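You operate a simulated robot arm through the tools that you are given. There is no shell and no other tool. Be economical: measure what you need, move in short steps, check, and stop when the job is done.

Carry out the task below with a simulated robot arm. There is one attempt and no reset: what you move stays moved.

Task
Seat the post in its socket, tighten the clamp knob and move the birch and oak logs to the post end.
Fine: the logs on the rack's top; leave the other logs where they lie.
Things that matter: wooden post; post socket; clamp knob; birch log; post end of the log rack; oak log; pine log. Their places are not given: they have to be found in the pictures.

It is judged by the outcome, as a careful person would: the job done as asked, and still so three seconds after it is handed in. It fails if anything else is knocked over, pushed out of place, dropped, spilled or broken.

Robot
A 7-joint arm with a two-finger parallel gripper, fixed in place. Base frame: the origin is at the foot of the arm, x ahead of it, y to its left, z up. Readings come in mm, rad, newtons and seconds.
Its first joint turns from -2.897 to 2.897 rad. Payload 1.57 kg.
The tool frame sits at the grasp point between the pads (the TCP): z along the fingers, y along the line on which they close. The tips reach 30 mm beyond it. The gripper opens to 110 mm. The fingers are 24 mm wide and 12 mm thick; the gripper's body (48 by 112 mm) begins 78 mm behind the TCP.
Orientation is that of the tool frame in the base frame, as a unit quaternion [w, x, y, z]. With the fingers straight down and closing along the base's y, the tool's x points along the base's -x, its y along +y and its z along -z.

Tools
- The arm moves only by the tool drive_tool. Its argument "increments" is a list of rows, each an object of numbers (a shift or turn left out is 0, a gripper value left out holds the last): "x", "y", "z": the shift along the tool's x, y, z in mm; "ax", "ay", "az": the turn, a rotation vector about the tool's x, y, z in rad; "claw": the finger opening in mm, from 0 to 110. In form: [{"x": .., "y": .., "z": .., "ax": .., "ay": .., "az": .., "claw": ..}, ...]. A call has 1 to 12 rows; each row shifts and turns the commanded pose from where the row before left it, along the tool's axes as they then stand. Each row takes 0.2 s and may step no farther than 50 mm and 0.15 rad from the row before; otherwise, or with a gripper value out of range, the whole call is refused. A pose out of reach is approached as far as the arm can. The call stops where the force on the tool passes 40 N (or 10 N more than at its start, if that is more) or the arm is blocked; 0.2 s more then pass. The fingers move at their own pace (about 45 mm/s each) and stop on an object; they squeeze with about 26 N. The grip force told is the motor's: it shows also when the fingers shut on nothing. Time passes only in rows, and 0.2 s behind the last, so rows that do not move let the fingers close. It gives the time, the measured TCP pose, the force on the tool (base axes), the opening and the grip force at its end, in the units of the frame above (readings bear some noise), and new pictures: "show" is both (left out), scene, wrist or none.
- Cameras (640 x 400 px; columns grow to the right, rows downward): "scene" is fixed at [220.1, 498.6, 1100.8]; the picture's right is [-0.86, -0.52, 0.00], its down [-0.29, 0.48, -0.83] and it looks along [0.43, -0.71, -0.56] (base axes); focal length 243 px, centre (320, 200). "wrist" rides on the gripper at [-36, 0, -80] in the tool frame; the picture's right is [0.00, -1.00, 0.00], its down [0.97, 0.00, -0.24] and it looks along [0.24, 0.00, 0.97] (tool axes); focal length 218 px, centre (320, 200).
- raise_lower(by): slides the trunk up (or, below 0, down) by that many mm; the arm rides with it, the base frame stays. It gives what a move gives, with no picture.
- point_at(camera, pixels): for up to 12 pixels [column, row] of the newest picture of that camera ("zoom" is the newest enlarged one), the place [x, y, z] in the base frame of the surface seen there, good to about 2 mm. No time passes.
- enlarge(camera, box): a new picture of the part [left, top, right, bottom] of that camera's present view, enlarged. No time passes.
- close_job(): hands the job in; it is judged then, once.

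Work in short steps. Measure before you move; look again where a grasp or a placing could have gone wrong, and mend it. You have 80 turns and 120 pictures in all, those below and enlarged ones among them. Open the gripper and draw the arm clear of the work before you hand the job in, unless the task says otherwise; then end with one line.

The tools are called by a JSON object that holds its "name" and its "arguments". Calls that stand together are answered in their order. drive_tool: Moves the arm, as the interface text tells. Its arguments: {"type":"object","properties":{"increments":{"type":"array","items":{"type":"object","properties":{"x":{"type":"number"},"y":{"type":"number"},"z":{"type":"number"},"ax":{"type":"number"},"ay":{"type":"number"},"az":{"type":"number"},"claw":{"type":"number"}}}},"show":{"type":"string","enum":["both","scene","wrist","none"]}},"required":["increments"]} The other tools are called the same way: raise_lower (by) slides the trunk up or down; point_at (camera, pixels) gives the place of the surface under pixels of a picture; enlarge (camera, box) takes an enlarged picture of a part of a camera's view; close_job () hands the job in.

At the start:

```text
clock: 0.0
ee_pos: [532.8, -160.1, 913.5]
ee_rot: [0.0, 0.0, 1.0, 0.0]
wrist_force: [-0.7, 1.0, -0.2]
finger_gap: 110.2
grasp_force: 0.1
trunk travel left (down, up): [-375.0, 215.0]
```

scene: 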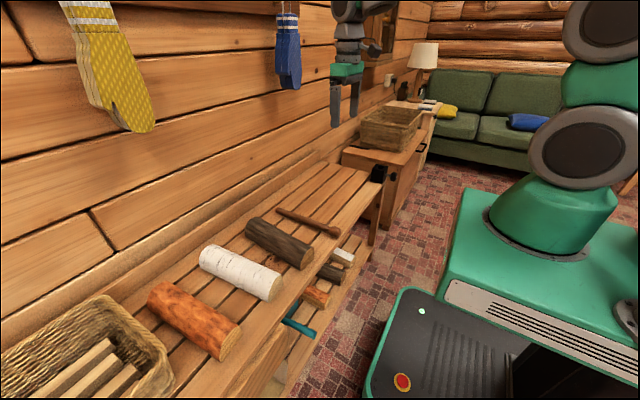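
wrist: 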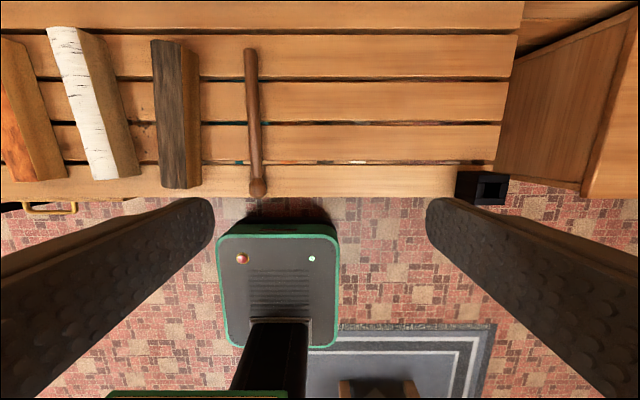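

The rack shows pine (orange), birch (white), oak (dark), the post, and a black socket at the right end. I'll enlarge and measure.

{"name": "enlarge", "arguments": {"camera": "scene", "box": [140, 140, 400, 340]}}

{"name": "enlarge", "arguments": {"camera": "wrist", "box": [400, 120, 560, 220]}}

{"name": "point_at", "arguments": {"camera": "wrist", "pixels": [[250, 52], [254, 120], [258, 187], [463, 176], [502, 176], [484, 187], [165, 42], [178, 115], [192, 185], [62, 30], [90, 110], [112, 178]]}}

```text
2.00 times, centred on (270, 240) of scene
```

zoom: 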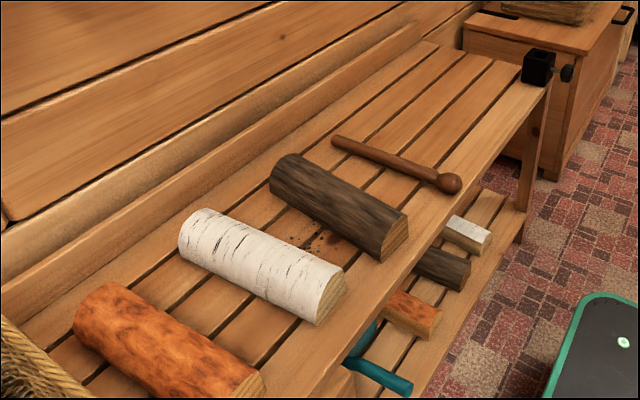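

```text
4.00 times, centred on (480, 170) of wrist
```

zoom: 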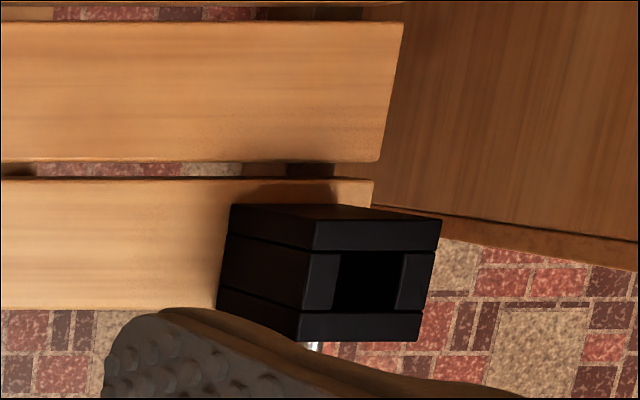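

```text
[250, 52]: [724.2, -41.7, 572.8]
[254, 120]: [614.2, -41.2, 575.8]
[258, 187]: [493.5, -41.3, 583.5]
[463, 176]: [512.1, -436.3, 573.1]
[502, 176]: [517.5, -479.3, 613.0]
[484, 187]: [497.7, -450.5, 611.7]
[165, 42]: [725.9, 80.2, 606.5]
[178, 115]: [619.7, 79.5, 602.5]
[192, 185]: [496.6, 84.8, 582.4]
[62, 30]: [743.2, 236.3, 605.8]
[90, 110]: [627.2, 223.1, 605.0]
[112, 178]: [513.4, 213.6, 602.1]
```

The socket is near (507,-463), top z≈612. Enlarging socket/knob, post and log ends for exact measures.

{"name": "enlarge", "arguments": {"camera": "scene", "box": [340, 150, 404, 190]}}

{"name": "point_at", "arguments": {"camera": "zoom", "pixels": [[320, 200], [300, 160], [360, 120], [420, 150], [380, 190], [460, 230], [520, 230], [560, 230], [590, 230]]}}

{"name": "point_at", "arguments": {"camera": "wrist", "pixels": [[479, 174], [510, 175], [479, 203], [505, 204], [486, 185], [500, 185], [300, 180], [300, 60], [450, 60], [510, 20], [512, 60], [485, 170]]}}

```text
10.00 times, centred on (372, 170) of scene
```

zoom: 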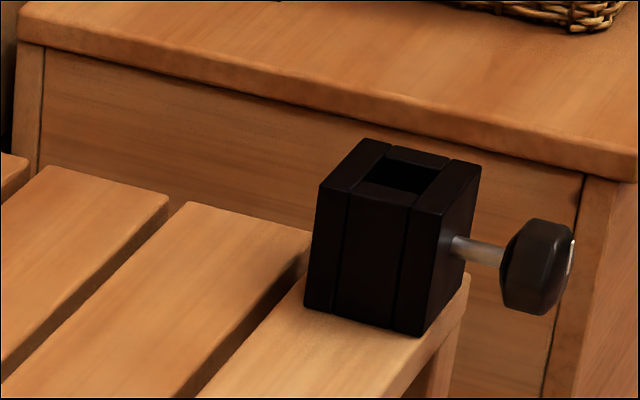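

```text
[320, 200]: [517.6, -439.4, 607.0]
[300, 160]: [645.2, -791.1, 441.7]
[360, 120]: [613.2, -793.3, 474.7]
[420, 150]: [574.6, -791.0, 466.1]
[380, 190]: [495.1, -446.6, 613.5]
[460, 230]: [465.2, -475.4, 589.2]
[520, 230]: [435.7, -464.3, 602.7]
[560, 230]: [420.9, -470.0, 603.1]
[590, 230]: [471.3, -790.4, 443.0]
```

```text
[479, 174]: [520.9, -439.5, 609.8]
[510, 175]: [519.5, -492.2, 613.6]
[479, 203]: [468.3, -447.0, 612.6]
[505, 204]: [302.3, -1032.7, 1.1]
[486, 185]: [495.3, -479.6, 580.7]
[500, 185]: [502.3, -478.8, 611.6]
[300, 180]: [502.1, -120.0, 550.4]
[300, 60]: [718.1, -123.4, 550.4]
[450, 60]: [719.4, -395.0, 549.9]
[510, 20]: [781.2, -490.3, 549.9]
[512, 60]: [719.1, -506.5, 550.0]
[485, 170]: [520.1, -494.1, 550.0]
```

Rack top is z≈550, the socket is a cube about x 467–520, y −492…−438, and the knob is at ≈(420,−468,592) on a shaft along x. I'll move over the post for a closer look and a reach test.

{"name": "drive_tool", "arguments": {"increments": [{"x": -12, "y": 30, "z": 35}, {"x": -12, "y": 30, "z": 35}, {"x": -12, "y": 30, "z": 35}, {"x": -12, "y": 29, "z": 35}], "show": "wrist"}}

```text
clock: 1.0
ee_pos: [581.3, -39.8, 772.8]
ee_rot: [0.001, 0.001, 1.0, 0.0]
wrist_force: [-0.3, 0.4, 1.0]
finger_gap: 109.9
grasp_force: 0.0
trunk travel left (down, up): [-375.0, 215.0]
```

wrist: 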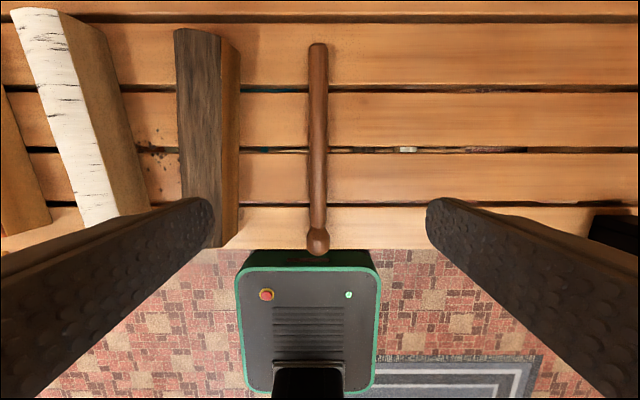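

Measuring post and oak/birch cross-sections.

{"name": "point_at", "arguments": {"camera": "wrist", "pixels": [[318, 46], [310, 150], [317, 150], [325, 150], [317, 225], [318, 238], [318, 251], [308, 240], [328, 240], [313, 60], [324, 60], [318, 200]]}}

{"name": "point_at", "arguments": {"camera": "wrist", "pixels": [[180, 120], [190, 120], [205, 120], [218, 120], [224, 120], [232, 120], [238, 120], [240, 135], [205, 32], [205, 180], [212, 244], [180, 200]]}}

{"name": "point_at", "arguments": {"camera": "wrist", "pixels": [[52, 130], [65, 130], [80, 130], [95, 130], [105, 130], [120, 130], [130, 130], [138, 130], [40, 12], [95, 220], [100, 30], [148, 205]]}}

{"name": "enlarge", "arguments": {"camera": "scene", "box": [190, 200, 350, 300]}}

```text
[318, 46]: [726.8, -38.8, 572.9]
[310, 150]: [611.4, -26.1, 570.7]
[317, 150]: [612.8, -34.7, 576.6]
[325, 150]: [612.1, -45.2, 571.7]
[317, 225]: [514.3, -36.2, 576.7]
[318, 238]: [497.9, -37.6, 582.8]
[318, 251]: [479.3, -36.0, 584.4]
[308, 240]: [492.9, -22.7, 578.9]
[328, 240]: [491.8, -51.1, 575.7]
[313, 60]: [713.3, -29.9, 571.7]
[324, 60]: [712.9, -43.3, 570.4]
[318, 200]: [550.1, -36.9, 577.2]
```

```text
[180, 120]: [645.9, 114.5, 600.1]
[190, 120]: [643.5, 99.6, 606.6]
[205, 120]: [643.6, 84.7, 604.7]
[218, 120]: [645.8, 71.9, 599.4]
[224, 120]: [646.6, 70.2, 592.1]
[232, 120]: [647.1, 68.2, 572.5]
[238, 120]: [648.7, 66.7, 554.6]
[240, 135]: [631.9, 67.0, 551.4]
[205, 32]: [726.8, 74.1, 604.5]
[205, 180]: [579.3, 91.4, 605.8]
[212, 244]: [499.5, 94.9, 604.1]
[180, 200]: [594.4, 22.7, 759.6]
```

```text
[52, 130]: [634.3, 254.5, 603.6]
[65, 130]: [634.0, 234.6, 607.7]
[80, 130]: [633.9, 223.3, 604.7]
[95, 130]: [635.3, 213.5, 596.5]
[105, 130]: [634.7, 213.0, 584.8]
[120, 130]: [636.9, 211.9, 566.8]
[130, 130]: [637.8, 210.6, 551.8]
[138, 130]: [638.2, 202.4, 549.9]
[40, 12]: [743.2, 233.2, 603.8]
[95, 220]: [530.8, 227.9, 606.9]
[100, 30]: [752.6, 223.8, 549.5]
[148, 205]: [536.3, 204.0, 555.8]
```

```text
4.00 times, centred on (270, 250) of scene
```

zoom: 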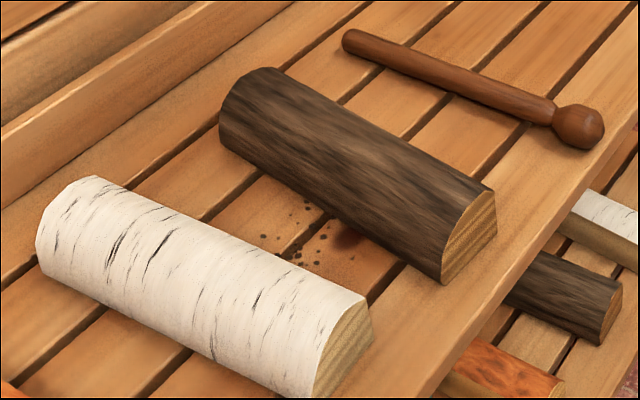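

Checking the +y sides of the logs, the log end face, and hole and knob sizes.

{"name": "point_at", "arguments": {"camera": "zoom", "pixels": [[440, 280], [445, 250], [495, 190], [400, 262], [340, 225], [350, 205], [365, 185], [380, 160], [310, 392], [370, 305], [200, 345], [215, 320]]}}

{"name": "enlarge", "arguments": {"camera": "scene", "box": [284, 232, 324, 278]}}

```text
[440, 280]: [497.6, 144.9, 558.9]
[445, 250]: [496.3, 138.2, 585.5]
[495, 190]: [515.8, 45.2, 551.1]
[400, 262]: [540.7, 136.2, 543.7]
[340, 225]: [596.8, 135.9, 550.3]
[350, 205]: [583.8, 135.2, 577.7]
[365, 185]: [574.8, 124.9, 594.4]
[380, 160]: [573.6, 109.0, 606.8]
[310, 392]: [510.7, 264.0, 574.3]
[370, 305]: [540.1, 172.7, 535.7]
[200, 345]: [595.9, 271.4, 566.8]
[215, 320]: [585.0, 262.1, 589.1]
```

```text
8.70 times, centred on (304, 255) of scene
```

zoom: 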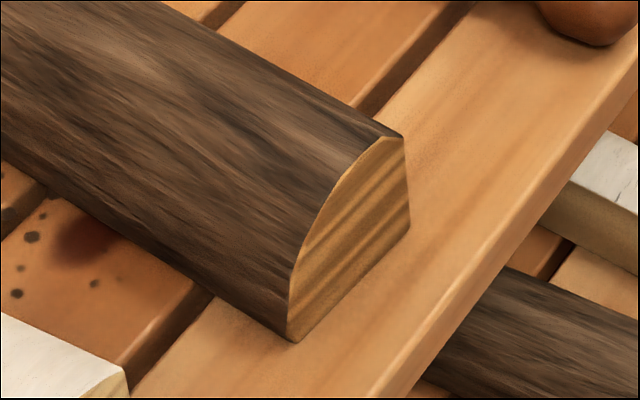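

Logs are about 70 mm wide, flat-bottomed with near-vertical lower sides; post axis is y≈−36, z≈564. Now I'll look at the socket from above to size the hole and knob.

{"name": "drive_tool", "arguments": {"increments": [{"x": 8, "y": -43, "z": 4}, {"x": 8, "y": -43, "z": 4}, {"x": 8, "y": -43, "z": 4}, {"x": 8, "y": -43, "z": 4}, {"x": 8, "y": -43, "z": 4}, {"x": 8, "y": -43, "z": 4}, {"x": 8, "y": -43, "z": 4}, {"x": 8, "y": -43, "z": 4}, {"x": 8, "y": -42, "z": 4}, {"x": 6, "y": -39, "z": 4}], "show": "wrist"}}

```text
clock: 3.2
ee_pos: [501.4, -465.1, 731.2]
ee_rot: [0.0, 0.001, 1.0, 0.0]
wrist_force: [1.1, -0.3, 0.7]
finger_gap: 110.0
grasp_force: 0.0
trunk travel left (down, up): [-375.0, 215.0]
```

wrist: 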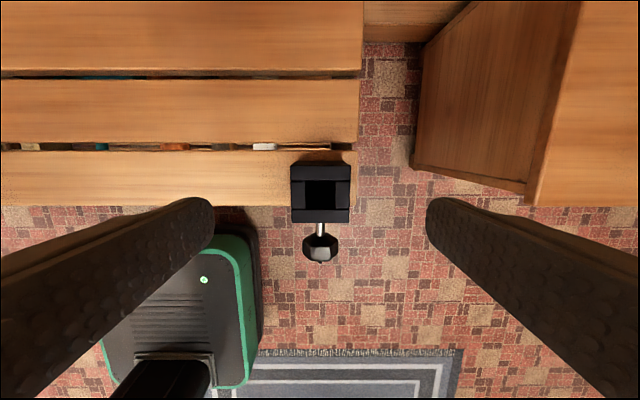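

{"name": "enlarge", "arguments": {"camera": "wrist", "box": [272, 145, 368, 269]}}

{"name": "point_at", "arguments": {"camera": "wrist", "pixels": [[293, 195], [349, 195], [321, 182], [321, 216], [300, 195], [343, 195], [320, 168], [320, 195], [320, 230], [304, 248], [337, 248], [320, 240]]}}

```text
3.23 times, centred on (320, 207) of wrist
```

zoom: 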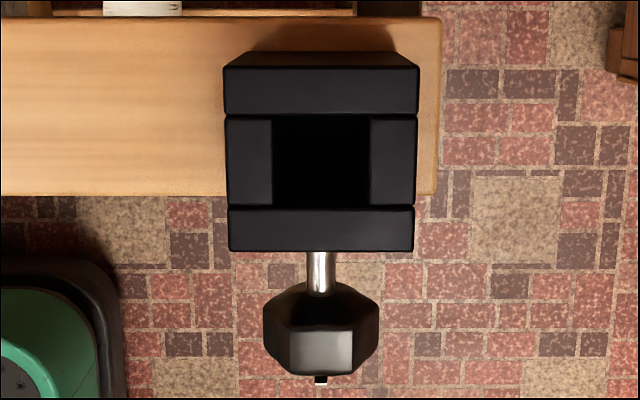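

```text
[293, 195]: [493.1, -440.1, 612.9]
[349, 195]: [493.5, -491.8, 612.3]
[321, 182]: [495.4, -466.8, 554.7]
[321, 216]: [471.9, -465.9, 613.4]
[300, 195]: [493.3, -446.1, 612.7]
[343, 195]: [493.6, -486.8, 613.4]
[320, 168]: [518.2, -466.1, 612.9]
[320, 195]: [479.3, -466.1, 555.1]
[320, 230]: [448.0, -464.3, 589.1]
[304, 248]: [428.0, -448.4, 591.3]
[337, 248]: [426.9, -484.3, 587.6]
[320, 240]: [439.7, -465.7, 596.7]
```

Hole is ≈27 mm wide, centred ≈(493.5,−466), floor ≈555; post is ≈22 mm diameter with the ball end nearer the robot. The ball must end up on top, so I'll grasp with the gripper yawed 180° and turn back in the air. Going above the post first.

{"name": "drive_tool", "arguments": {"increments": [{"x": -10, "y": 43}, {"x": -10, "y": 43}, {"x": -10, "y": 43}, {"x": -10, "y": 43}, {"x": -10, "y": 43}, {"x": -10, "y": 43}, {"x": -10, "y": 43}, {"x": -10, "y": 43}, {"x": -10, "y": 43}, {"x": -10, "y": 42}], "show": "none"}}

{"name": "drive_tool", "arguments": {"increments": [{"az": 0.15}, {"az": 0.15}, {"az": 0.15}, {"az": 0.15}, {"az": 0.15}, {"az": 0.15}, {"az": 0.15}, {"az": 0.15}, {"az": 0.15}, {"az": 0.15}, {"az": 0.15}, {"az": 0.15}], "show": "none"}}

```text
clock: 5.4
ee_pos: [601.1, -36.9, 732.4]
ee_rot: [0.0, 0.0, 1.0, 0.0]
wrist_force: [0.3, 0.1, -0.6]
finger_gap: 110.0
grasp_force: 0.1
trunk travel left (down, up): [-375.0, 215.0]
```

```text
clock: 8.0
ee_pos: [602.0, -37.2, 731.9]
ee_rot: [0.0, 0.784, 0.621, 0.0]
wrist_force: [0.2, -0.8, -0.3]
finger_gap: 109.9
grasp_force: 0.0
trunk travel left (down, up): [-375.0, 215.0]
```

1.8 rad reached; continue to π.

{"name": "drive_tool", "arguments": {"increments": [{"az": 0.149}, {"az": 0.149}, {"az": 0.149}, {"az": 0.149}, {"az": 0.149}, {"az": 0.149}, {"az": 0.149}, {"az": 0.149}, {"az": 0.1496}], "show": "both"}}

```text
clock: 10.0
ee_pos: [602.5, -35.1, 733.1]
ee_rot: [0.001, 0.999, 0.049, 0.0]
wrist_force: [-0.2, -0.2, 0.1]
finger_gap: 110.0
grasp_force: 0.1
out of reach, approached as far as the arm can: row 9
trunk travel left (down, up): [-375.0, 215.0]
```

scene: 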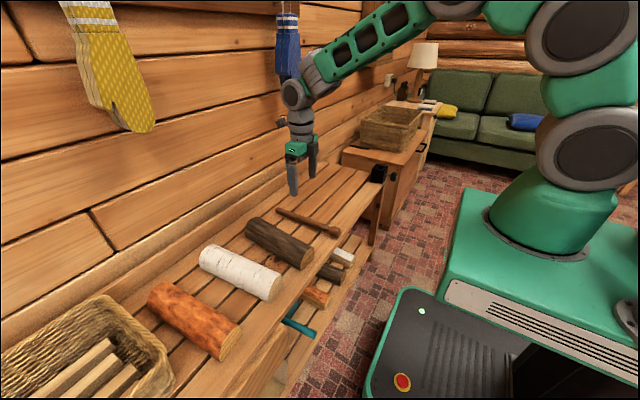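
wrist: 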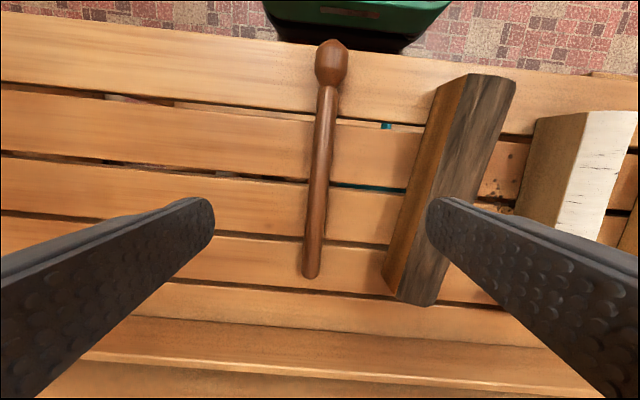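

Within 0.1 rad of π (joint limit), good enough. I'll back off slightly, tilt the fingers outward 0.45 rad and narrow the opening.

{"name": "drive_tool", "arguments": {"increments": [{"az": -0.1, "claw": 70}, {"ay": 0.15}, {"ay": 0.15}, {"ay": 0.15}, {}], "show": "wrist"}}

```text
clock: 11.2
ee_pos: [603.7, -36.1, 732.7]
ee_rot: [-0.022, 0.97, 0.098, 0.223]
wrist_force: [0.2, -0.2, 0.2]
finger_gap: 70.0
grasp_force: 0.0
trunk travel left (down, up): [-375.0, 215.0]
```

wrist: 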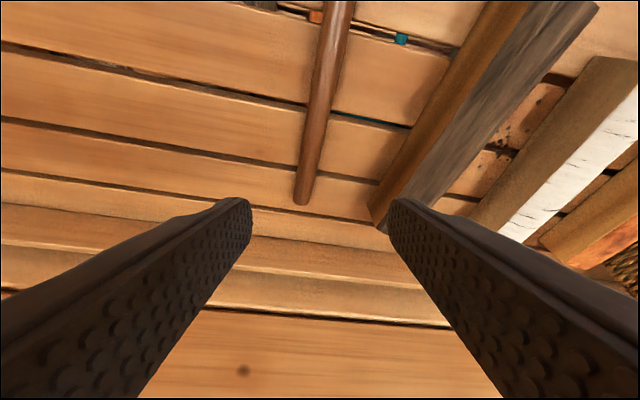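

Yaw is now 0.2 rad short; I'll try to recover it by turning about the vertical.

{"name": "drive_tool", "arguments": {"increments": [{"ax": -0.043, "az": 0.09}, {"ax": -0.043, "az": 0.09}, {}], "show": "none"}}

```text
clock: 12.0
ee_pos: [604.8, -45.7, 736.2]
ee_rot: [-0.007, 0.975, 0.027, 0.222]
wrist_force: [0.1, 0.2, -0.3]
finger_gap: 70.1
grasp_force: 0.1
out of reach, approached as far as the arm can: row 2
trunk travel left (down, up): [-375.0, 215.0]
```

Nearly aligned (0.055 rad). Descending toward the post, pausing 45 mm above.

{"name": "drive_tool", "arguments": {"increments": [{"x": -16, "y": -3, "z": 34}, {"x": -16, "y": -3, "z": 34}, {"x": -15, "y": -3, "z": 28}, {}], "show": "wrist"}}

```text
clock: 13.0
ee_pos: [603.6, -35.2, 631.4]
ee_rot: [-0.008, 0.974, 0.027, 0.224]
wrist_force: [0.2, 0.7, 0.0]
finger_gap: 69.8
grasp_force: 0.0
trunk travel left (down, up): [-375.0, 215.0]
```

wrist: 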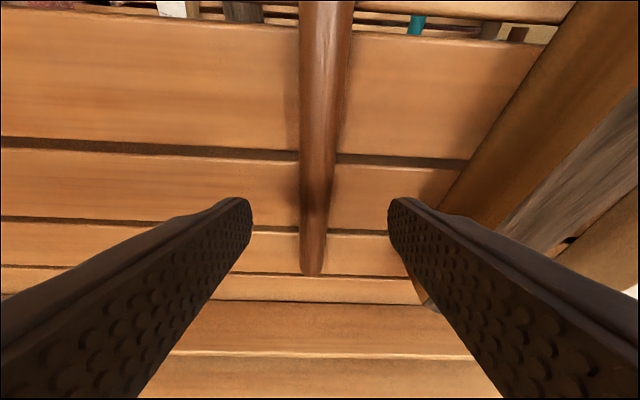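

Post is centred between the fingers (col 320 axis). Descend 45 mm and close.

{"name": "drive_tool", "arguments": {"increments": [{"x": -10, "z": 20.5}, {"x": -9.5, "z": 20}, {"claw": 40}, {"claw": 0}, {}, {}, {}], "show": "both"}}

```text
clock: 14.6
ee_pos: [604.2, -36.3, 585.4]
ee_rot: [-0.007, 0.974, 0.027, 0.223]
wrist_force: [1.9, 1.5, 0.1]
finger_gap: 22.1
grasp_force: 26.0
trunk travel left (down, up): [-375.0, 215.0]
```

scene: 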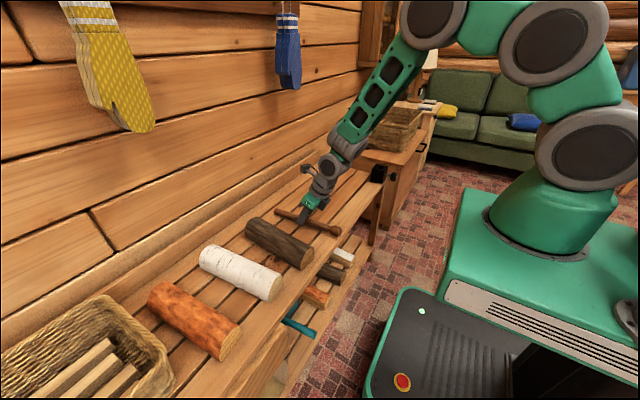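
wrist: 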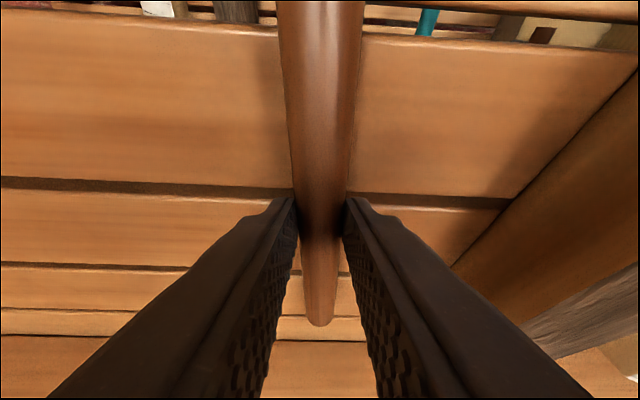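

Gripped at 22.1 mm. Lift straight up ~200 mm.

{"name": "drive_tool", "arguments": {"increments": [{"x": 8, "z": -16}, {"x": 20, "z": -42}, {"x": 20, "z": -42}, {"x": 20, "z": -42}, {"x": 20, "z": -42}], "show": "wrist"}}

```text
clock: 15.8
ee_pos: [600.6, -35.6, 787.3]
ee_rot: [-0.007, 0.975, 0.031, 0.22]
wrist_force: [0.8, -0.4, -0.7]
finger_gap: 22.2
grasp_force: 25.8
trunk travel left (down, up): [-375.0, 215.0]
```

wrist: 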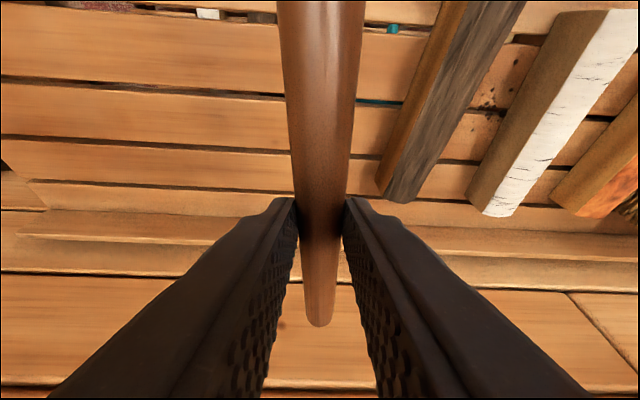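

Post is firm in the grip. I'll bring the tool back to vertical, then start yawing back.

{"name": "drive_tool", "arguments": {"increments": [{"ay": -0.15}, {"ay": -0.15}, {"ay": -0.144}, {"az": -0.15}, {"az": -0.15}, {"az": -0.15}, {"az": -0.15}, {"az": -0.15}, {"az": -0.15}, {"az": -0.15}, {"az": -0.15}, {"az": -0.15}], "show": "none"}}

{"name": "drive_tool", "arguments": {"increments": [{"az": -0.15}, {"az": -0.15}, {"az": -0.15}, {"az": -0.15}, {"az": -0.15}, {"az": -0.15}, {"az": -0.086}, {}], "show": "both"}}

```text
clock: 18.4
ee_pos: [602.4, -40.5, 788.4]
ee_rot: [0.001, 0.762, 0.648, 0.003]
wrist_force: [-0.3, 0.7, -1.1]
finger_gap: 22.2
grasp_force: 25.9
out of reach, approached as far as the arm can: row 1
trunk travel left (down, up): [-375.0, 215.0]
```

```text
clock: 20.2
ee_pos: [602.3, -41.5, 788.3]
ee_rot: [0.003, 0.365, 0.931, 0.002]
wrist_force: [0.8, 0.7, -0.2]
finger_gap: 21.9
grasp_force: 25.8
trunk travel left (down, up): [-375.0, 215.0]
```

scene: 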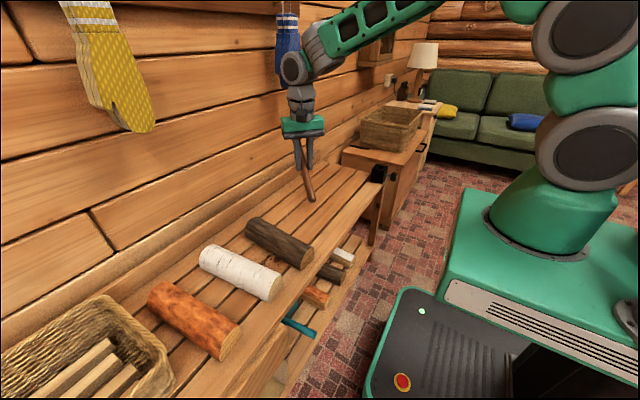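
wrist: 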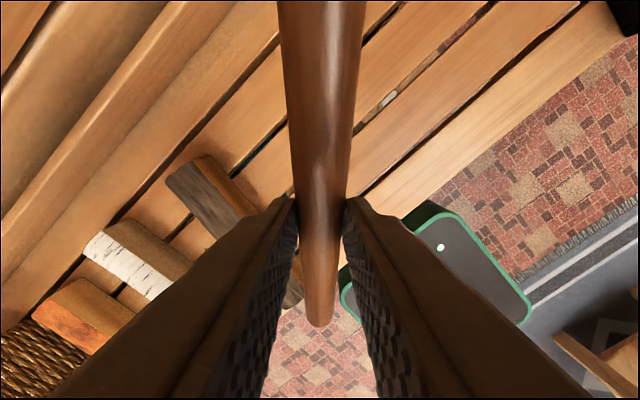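

Post is held, ball rising as planned. Move across to above the socket while still vertical, then pitch 1.127 rad to stand the post upright.

{"name": "drive_tool", "arguments": {"increments": [{"x": -21.1, "y": -42.7, "z": -2}, {"x": -21.1, "y": -42.7, "z": -2}, {"x": -21.1, "y": -42.7, "z": -2}, {"x": -21.1, "y": -42.7, "z": -2}, {"x": -21.1, "y": -42.7, "z": -2}, {"x": -21.1, "y": -42.7, "z": -2}, {"x": -21.1, "y": -42.7, "z": -2}, {"x": -21.1, "y": -42.7, "z": -2}, {"x": -21.1, "y": -42.7, "z": -2}], "show": "none"}}

{"name": "drive_tool", "arguments": {"increments": [{"ay": -0.14}, {"ay": -0.14}, {"ay": -0.14}, {"ay": -0.14}, {"ay": -0.14}, {"ay": -0.14}, {"ay": -0.14}, {"ay": -0.147}, {}], "show": "both"}}

```text
clock: 22.2
ee_pos: [478.0, -452.1, 806.4]
ee_rot: [0.003, 0.366, 0.931, 0.002]
wrist_force: [0.4, -0.8, -1.5]
finger_gap: 21.9
grasp_force: 25.9
trunk travel left (down, up): [-375.0, 215.0]
```

```text
clock: 24.2
ee_pos: [479.5, -451.6, 805.9]
ee_rot: [0.5, 0.31, 0.785, -0.194]
wrist_force: [0.5, -0.1, -1.8]
finger_gap: 21.9
grasp_force: 26.1
trunk travel left (down, up): [-375.0, 215.0]
```

scene: 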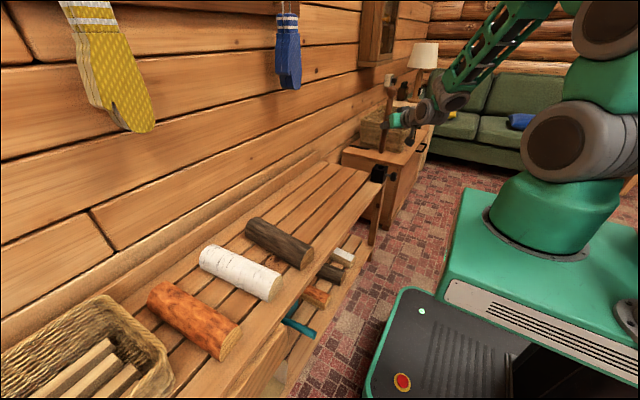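
wrist: 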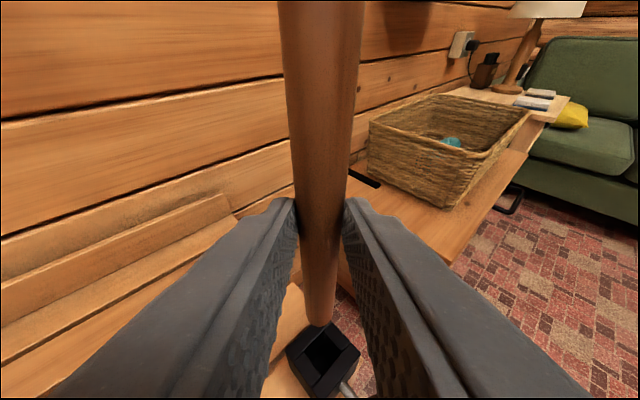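

Post upright above the socket, ball up. Measuring its actual axis in both views.

{"name": "enlarge", "arguments": {"camera": "scene", "box": [350, 60, 430, 190]}}

{"name": "point_at", "arguments": {"camera": "wrist", "pixels": [[321, 60], [321, 120], [320, 180], [319, 240], [319, 280], [319, 315], [319, 322]]}}

{"name": "point_at", "arguments": {"camera": "zoom", "pixels": [[320, 60]]}}

```text
3.08 times, centred on (390, 125) of scene
```

zoom: 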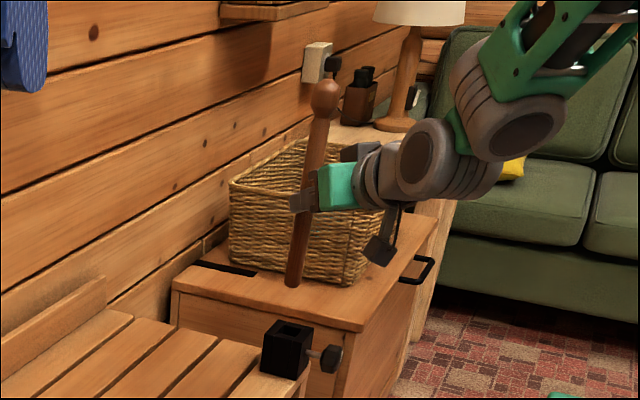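

```text
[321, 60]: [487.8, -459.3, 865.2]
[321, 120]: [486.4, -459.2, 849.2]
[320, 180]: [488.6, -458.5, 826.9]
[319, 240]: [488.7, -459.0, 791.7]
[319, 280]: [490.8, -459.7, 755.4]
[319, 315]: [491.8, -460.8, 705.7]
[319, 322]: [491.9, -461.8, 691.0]
```

```text
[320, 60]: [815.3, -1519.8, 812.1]
```

The post leans ≈2° back toward the robot and its tip axis is ≈(500,−469). I'll correct the tilt by +0.03, shift to the hole centre and descend to just above the hole.

{"name": "drive_tool", "arguments": {"increments": [{"ay": 0.03}, {"x": 18, "y": -1, "z": 7.8}, {"x": 18, "y": -1, "z": 7.8}, {"x": 17.2, "z": 7.8}, {}], "show": "both"}}

{"name": "enlarge", "arguments": {"camera": "scene", "box": [350, 110, 414, 190]}}

{"name": "enlarge", "arguments": {"camera": "wrist", "box": [256, 280, 384, 400]}}

{"name": "point_at", "arguments": {"camera": "wrist", "pixels": [[321, 60], [321, 120], [320, 180], [319, 240], [319, 280], [319, 310], [319, 320], [320, 327]]}}

```text
clock: 25.4
ee_pos: [474.8, -451.3, 748.2]
ee_rot: [0.487, 0.314, 0.793, -0.189]
wrist_force: [-0.1, -0.9, -0.8]
finger_gap: 21.6
grasp_force: 26.2
trunk travel left (down, up): [-375.0, 215.0]
```

scene: 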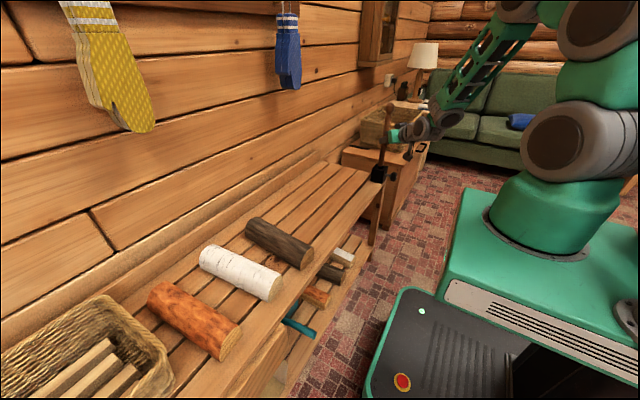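
wrist: 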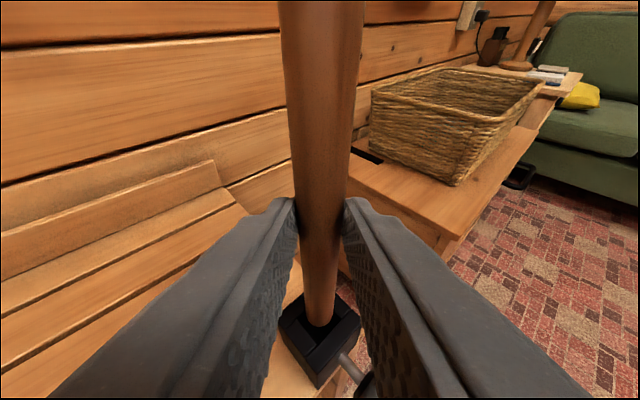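

```text
5.00 times, centred on (382, 150) of scene
```

zoom: 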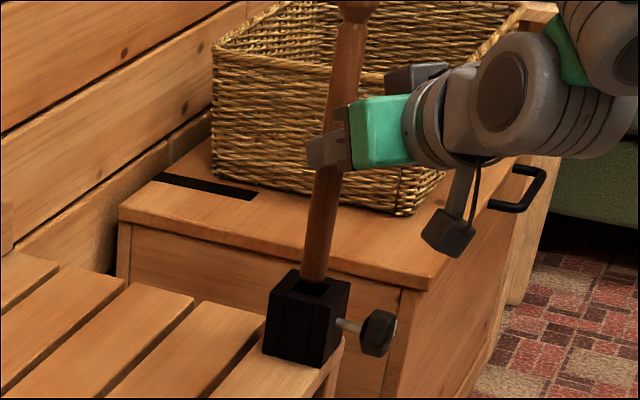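

```text
3.33 times, centred on (320, 340) of wrist
```

zoom: 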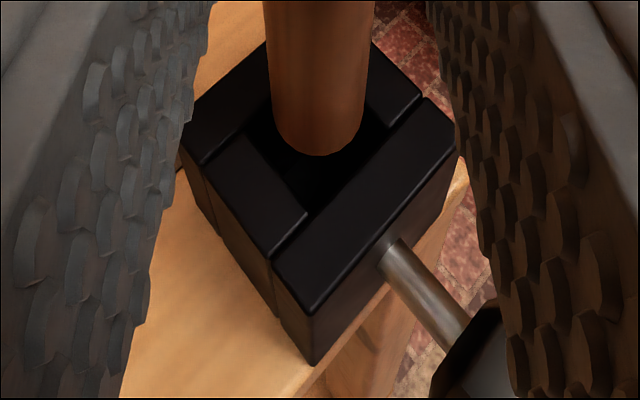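

```text
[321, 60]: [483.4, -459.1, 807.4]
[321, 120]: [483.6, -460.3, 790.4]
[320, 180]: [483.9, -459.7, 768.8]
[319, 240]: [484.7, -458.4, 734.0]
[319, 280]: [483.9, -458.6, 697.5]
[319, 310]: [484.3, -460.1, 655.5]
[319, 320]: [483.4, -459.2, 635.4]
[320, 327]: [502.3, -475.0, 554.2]
```

Post is vertical with axis ≈(492,−467) and tip just above the hole. Fine-shift and lower in, watching force.

{"name": "drive_tool", "arguments": {"increments": [{"y": 1.4, "z": 0.5}, {"x": 13.4, "z": 6.8}, {"x": 13.4, "z": 6.8}, {"x": 13.4, "z": 6.8}, {"x": 8.9, "z": 4.5}, {}], "show": "wrist"}}

```text
clock: 26.8
ee_pos: [477.3, -448.1, 691.5]
ee_rot: [0.487, 0.314, 0.793, -0.19]
wrist_force: [-3.4, -1.5, -2.0]
finger_gap: 22.1
grasp_force: 26.5
trunk travel left (down, up): [-375.0, 215.0]
```

wrist: 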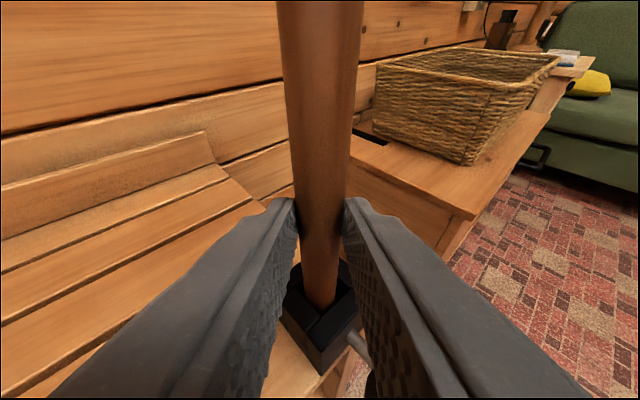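

Inserted without jamming; continue down gently until the floor is felt.

{"name": "drive_tool", "arguments": {"increments": [{"x": 4.5, "z": 2.2}, {"x": 4.5, "z": 2.2}, {"x": 2.7, "z": 1.3}, {}], "show": "wrist"}}

{"name": "point_at", "arguments": {"camera": "wrist", "pixels": [[321, 60], [320, 150], [319, 240], [319, 280], [319, 290]]}}

{"name": "enlarge", "arguments": {"camera": "wrist", "box": [256, 260, 384, 340]}}

```text
clock: 27.8
ee_pos: [478.4, -448.7, 681.6]
ee_rot: [0.488, 0.313, 0.792, -0.19]
wrist_force: [-5.7, 2.4, 6.0]
finger_gap: 22.0
grasp_force: 26.1
trunk travel left (down, up): [-375.0, 215.0]
```

wrist: 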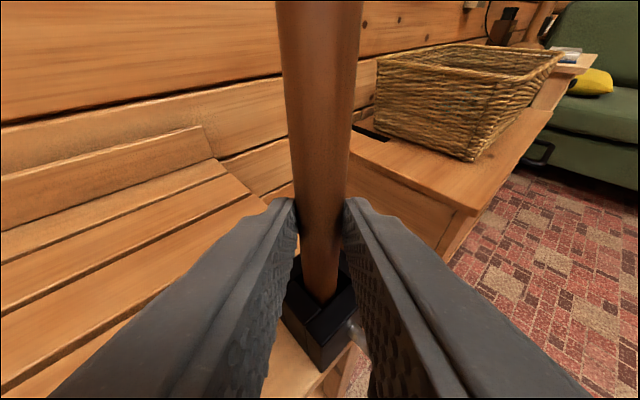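

```text
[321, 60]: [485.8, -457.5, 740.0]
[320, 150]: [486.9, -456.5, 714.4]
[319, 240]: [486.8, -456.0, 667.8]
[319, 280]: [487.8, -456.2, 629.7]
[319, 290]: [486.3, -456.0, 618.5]
```

```text
5.00 times, centred on (320, 300) of wrist
```

zoom: 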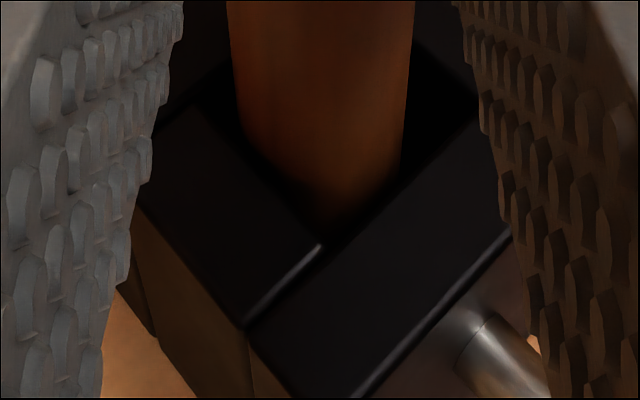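

Upward force 6 N suggests floor contact; press 3 mm more to confirm.

{"name": "drive_tool", "arguments": {"increments": [{"x": 1.8, "y": -1, "z": 0.9}, {"x": 0.9, "z": 0.4}, {}], "show": "none"}}

```text
clock: 28.6
ee_pos: [477.4, -449.9, 681.6]
ee_rot: [0.492, 0.312, 0.79, -0.19]
wrist_force: [0.1, 1.7, 19.4]
finger_gap: 22.0
grasp_force: 26.0
trunk travel left (down, up): [-375.0, 215.0]
```

Bottomed out (19 N). Open and retract along the tool axis.

{"name": "drive_tool", "arguments": {"increments": [{"x": -2, "z": -1, "claw": 50}, {"claw": 60}, {"claw": 60}, {"z": -30}, {"z": -45}, {"z": -45}, {}], "show": "both"}}

{"name": "enlarge", "arguments": {"camera": "scene", "box": [350, 100, 430, 190]}}

```text
clock: 30.2
ee_pos: [397.4, -375.3, 732.6]
ee_rot: [0.487, 0.313, 0.793, -0.189]
wrist_force: [0.7, 0.2, 1.0]
finger_gap: 60.1
grasp_force: 0.0
trunk travel left (down, up): [-375.0, 215.0]
```

scene: 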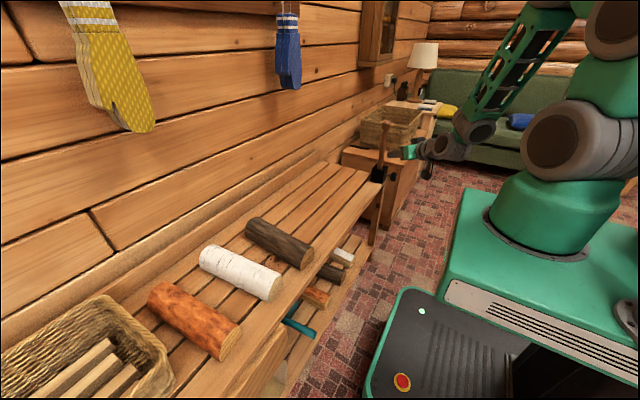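
wrist: 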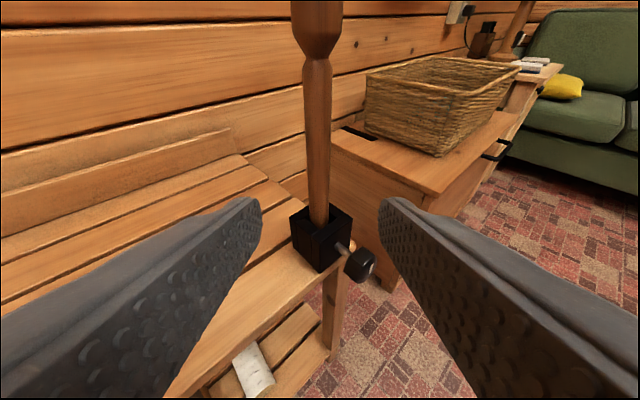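

```text
4.44 times, centred on (390, 145) of scene
```

zoom: 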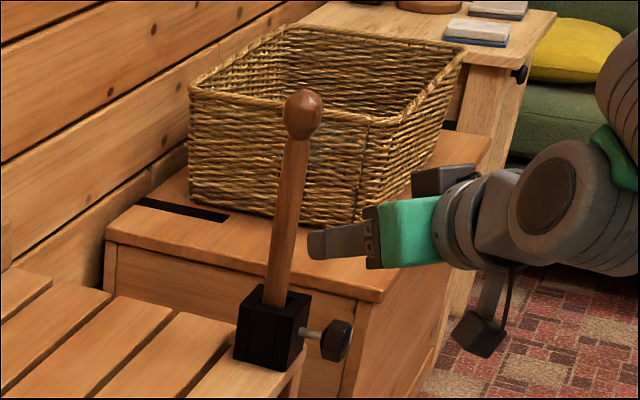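

Post stands free and upright. Now measure the knob.

{"name": "enlarge", "arguments": {"camera": "wrist", "box": [320, 230, 400, 290]}}

{"name": "point_at", "arguments": {"camera": "zoom", "pixels": [[230, 200], [300, 180], [320, 270], [380, 210], [420, 270], [370, 350], [240, 300], [160, 150], [440, 200], [330, 220]]}}

```text
6.67 times, centred on (360, 260) of wrist
```

zoom: 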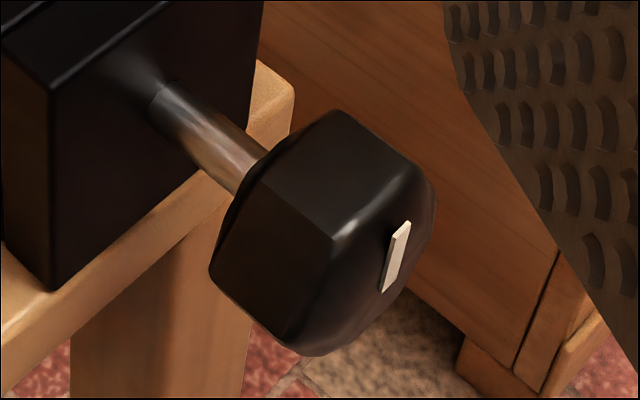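

```text
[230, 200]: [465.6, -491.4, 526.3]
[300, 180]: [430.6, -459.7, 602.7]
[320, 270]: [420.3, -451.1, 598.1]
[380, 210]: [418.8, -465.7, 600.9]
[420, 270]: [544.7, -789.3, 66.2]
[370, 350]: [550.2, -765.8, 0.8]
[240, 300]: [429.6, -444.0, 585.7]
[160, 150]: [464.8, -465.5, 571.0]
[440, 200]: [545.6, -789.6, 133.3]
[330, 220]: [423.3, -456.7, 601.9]
```

Knob: centre ≈(428,−466,584), ~36 mm across, pointer mark at 12 o'clock, axis along x. Turn the tool to point along +x here first.

{"name": "drive_tool", "arguments": {"increments": [{"ay": -0.117, "z": -10}, {"ay": -0.117, "z": -10}, {"ay": -0.117, "z": -10}, {"ay": -0.118}, {"ax": -0.149}, {"ax": -0.149}, {"ax": -0.149}, {"ax": -0.149}, {"ax": -0.149}, {}], "show": "wrist"}}

```text
clock: 32.4
ee_pos: [387.9, -357.4, 755.9]
ee_rot: [0.697, 0.093, 0.706, -0.088]
wrist_force: [0.1, -0.4, -0.1]
finger_gap: 60.0
grasp_force: 0.1
out of reach, approached as far as the arm can: row 7, 8, 9
trunk travel left (down, up): [-375.0, 215.0]
```

wrist: 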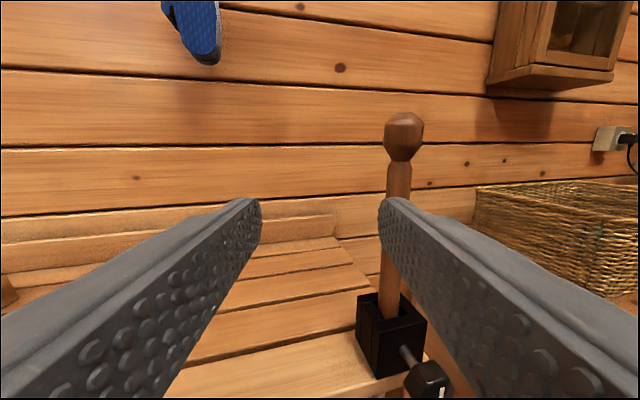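

Heading stopped 15° short of +x (joint limit). I'll shift sideways/back to line up with the knob and lower the trunk for a better posture.

{"name": "drive_tool", "arguments": {"increments": [{"y": -40, "z": -10}, {"y": -40, "z": -10}, {"y": -38, "z": -8}, {}], "show": "none"}}

{"name": "raise_lower", "arguments": {"by": -100}}

```text
clock: 33.4
ee_pos: [334.5, -460.1, 761.3]
ee_rot: [0.696, 0.094, 0.707, -0.088]
wrist_force: [0.5, -0.9, 0.1]
finger_gap: 60.2
grasp_force: 0.0
out of reach, approached as far as the arm can: row 3
trunk travel left (down, up): [-375.0, 215.0]
```

```text
clock: 34.7
ee_pos: [333.9, -459.2, 660.6]
ee_rot: [0.696, 0.093, 0.707, -0.088]
wrist_force: [0.4, -0.7, -0.1]
finger_gap: 60.0
grasp_force: 0.0
trunk travel left (down, up): [-275.0, 315.0]
```

Now retry turning the remaining 0.26 rad.

{"name": "drive_tool", "arguments": {"increments": [{"ax": -0.13}, {"ax": -0.13}, {}], "show": "both"}}

```text
clock: 35.5
ee_pos: [413.4, -459.8, 639.1]
ee_rot: [0.689, 0.016, 0.725, -0.009]
wrist_force: [0.2, -0.3, 0.4]
finger_gap: 60.0
grasp_force: 0.2
out of reach, approached as far as the arm can: row 1, 2
trunk travel left (down, up): [-275.0, 315.0]
```

scene: 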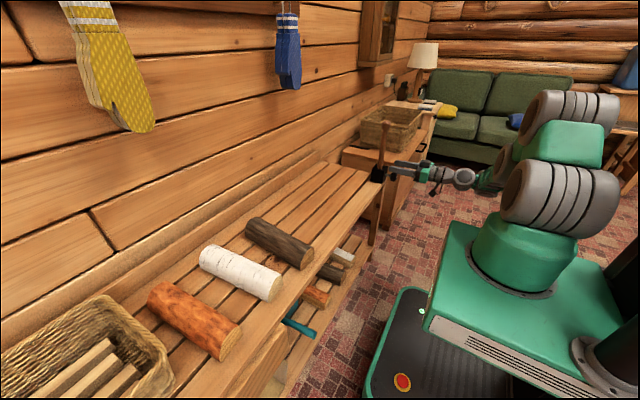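
wrist: 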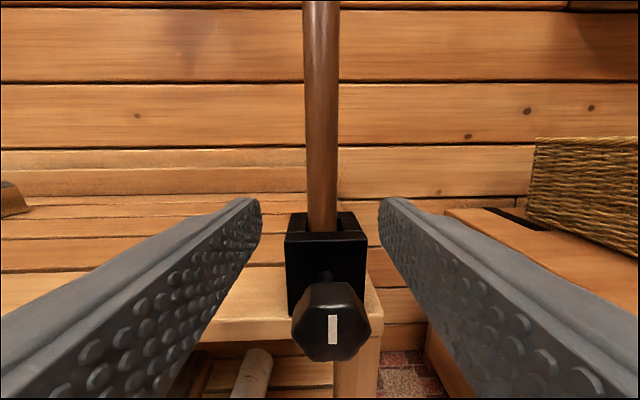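

The arm slid to (413,−460,639), now pointing along +x within 3°, directly above/in front of the knob with the fingers clear. Measure the knob before going further.

{"name": "enlarge", "arguments": {"camera": "wrist", "box": [260, 230, 400, 370]}}

{"name": "point_at", "arguments": {"camera": "wrist", "pixels": [[331, 300], [333, 318], [333, 340], [300, 320], [365, 320], [331, 290], [331, 356], [326, 276], [318, 310], [348, 310]]}}

```text
2.86 times, centred on (330, 300) of wrist
```

zoom: 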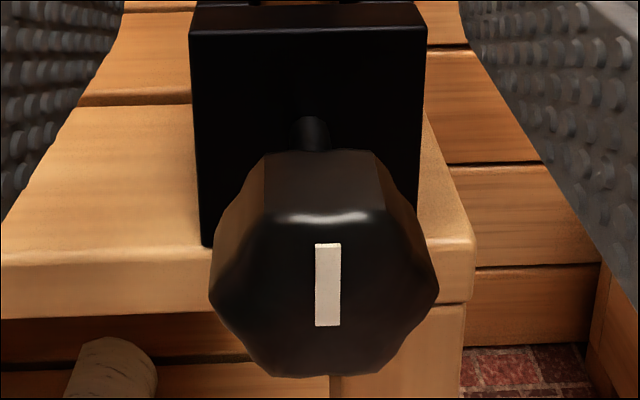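

```text
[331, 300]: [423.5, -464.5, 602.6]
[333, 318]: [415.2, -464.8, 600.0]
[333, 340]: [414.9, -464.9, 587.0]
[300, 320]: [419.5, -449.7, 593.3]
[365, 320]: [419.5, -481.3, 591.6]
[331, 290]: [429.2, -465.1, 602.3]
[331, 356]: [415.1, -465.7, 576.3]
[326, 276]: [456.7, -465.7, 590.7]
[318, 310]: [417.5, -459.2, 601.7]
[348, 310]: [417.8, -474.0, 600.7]
```

Knob axis is y≈−465.5, z≈585.5, spanning x 416–440. Shift −5 mm in y, then lower with the trunk so the fingers straddle it.

{"name": "drive_tool", "arguments": {"increments": [{"y": -2.5, "claw": 64}, {"y": -2.5}, {}], "show": "none"}}

```text
clock: 36.3
ee_pos: [411.9, -460.4, 638.6]
ee_rot: [0.689, 0.015, 0.724, -0.008]
wrist_force: [0.3, -0.3, -0.5]
finger_gap: 63.8
grasp_force: 0.1
out of reach, approached as far as the arm can: row 2
trunk travel left (down, up): [-275.0, 315.0]
```

y did not move (at a joint limit). I'll relax the heading slightly (+0.06) and shift y again.

{"name": "drive_tool", "arguments": {"increments": [{"ax": 0.06, "y": -2}, {"y": -3}, {}], "show": "none"}}

```text
clock: 37.1
ee_pos: [413.5, -465.6, 638.6]
ee_rot: [0.7, 0.025, 0.713, -0.019]
wrist_force: [0.0, -0.9, 0.0]
finger_gap: 63.9
grasp_force: 0.1
trunk travel left (down, up): [-275.0, 315.0]
```

At (413.5,−465.6), heading 3.5° off – fine. Lower the trunk 53 mm.

{"name": "raise_lower", "arguments": {"by": -53}}

{"name": "drive_tool", "arguments": {"increments": [{}], "show": "both"}}

```text
clock: 38.1
ee_pos: [412.6, -465.8, 585.4]
ee_rot: [0.7, 0.025, 0.713, -0.018]
wrist_force: [0.8, -0.2, 0.3]
finger_gap: 64.1
grasp_force: 0.0
trunk travel left (down, up): [-222.0, 368.0]
```

```text
clock: 38.5
ee_pos: [413.6, -464.4, 587.0]
ee_rot: [0.7, 0.025, 0.713, -0.019]
wrist_force: [-0.4, -0.5, -1.1]
finger_gap: 64.0
grasp_force: 0.0
trunk travel left (down, up): [-222.0, 368.0]
```

scene: 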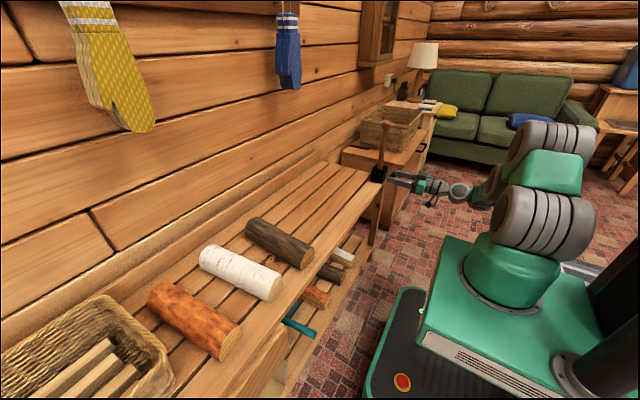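
wrist: 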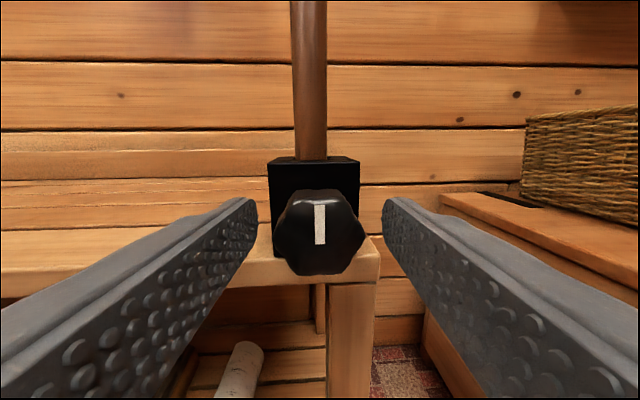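

Fingers straddle the knob. Close.

{"name": "drive_tool", "arguments": {"increments": [{"claw": 42}, {"claw": 20}, {"claw": 10}, {}], "show": "wrist"}}

```text
clock: 39.5
ee_pos: [412.8, -462.6, 586.8]
ee_rot: [0.7, 0.025, 0.713, -0.017]
wrist_force: [-3.3, 10.4, -1.1]
finger_gap: 37.5
grasp_force: 30.1
trunk travel left (down, up): [-222.0, 368.0]
```

wrist: 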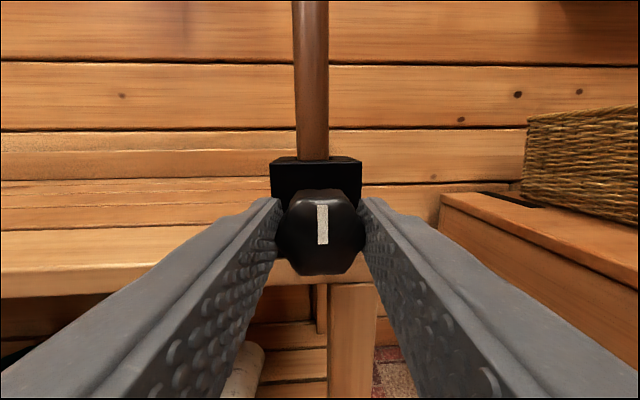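

Gripped (37.5 mm). Relieve the side force a bit and turn clockwise (+az).

{"name": "drive_tool", "arguments": {"increments": [{"y": 2}, {"az": 0.1}, {"az": 0.1}, {"az": 0.1}, {"az": 0.1}, {}], "show": "wrist"}}

```text
clock: 40.9
ee_pos: [413.3, -466.1, 587.5]
ee_rot: [0.69, 0.168, 0.694, 0.12]
wrist_force: [5.3, -15.0, -2.3]
finger_gap: 37.3
grasp_force: 43.4
trunk travel left (down, up): [-222.0, 368.0]
```

wrist: 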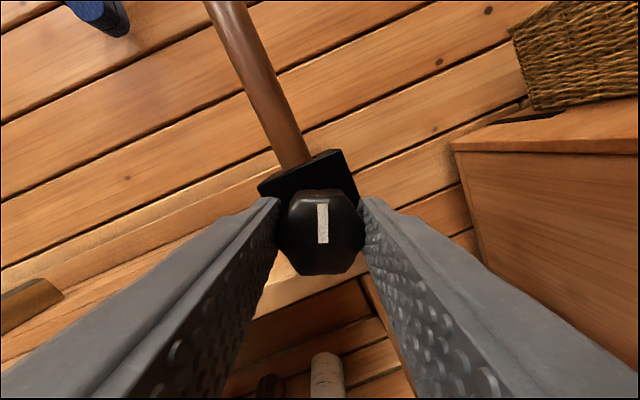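

The knob turns with the gripper. Relieve the side force (−1.5 mm y) and keep turning.

{"name": "drive_tool", "arguments": {"increments": [{"x": -0.6, "y": -1.3}, {"az": 0.12}, {"az": 0.12}, {"az": 0.12}, {"az": 0.12}, {"az": 0.12}, {"az": 0.12}, {}], "show": "wrist"}}

```text
clock: 42.7
ee_pos: [413.4, -465.4, 585.9]
ee_rot: [0.602, 0.402, 0.591, 0.357]
wrist_force: [4.8, -11.9, -5.0]
finger_gap: 37.3
grasp_force: 43.7
trunk travel left (down, up): [-222.0, 368.0]
```

wrist: 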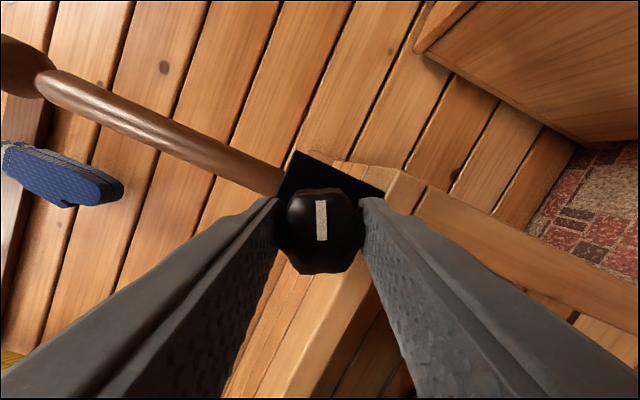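

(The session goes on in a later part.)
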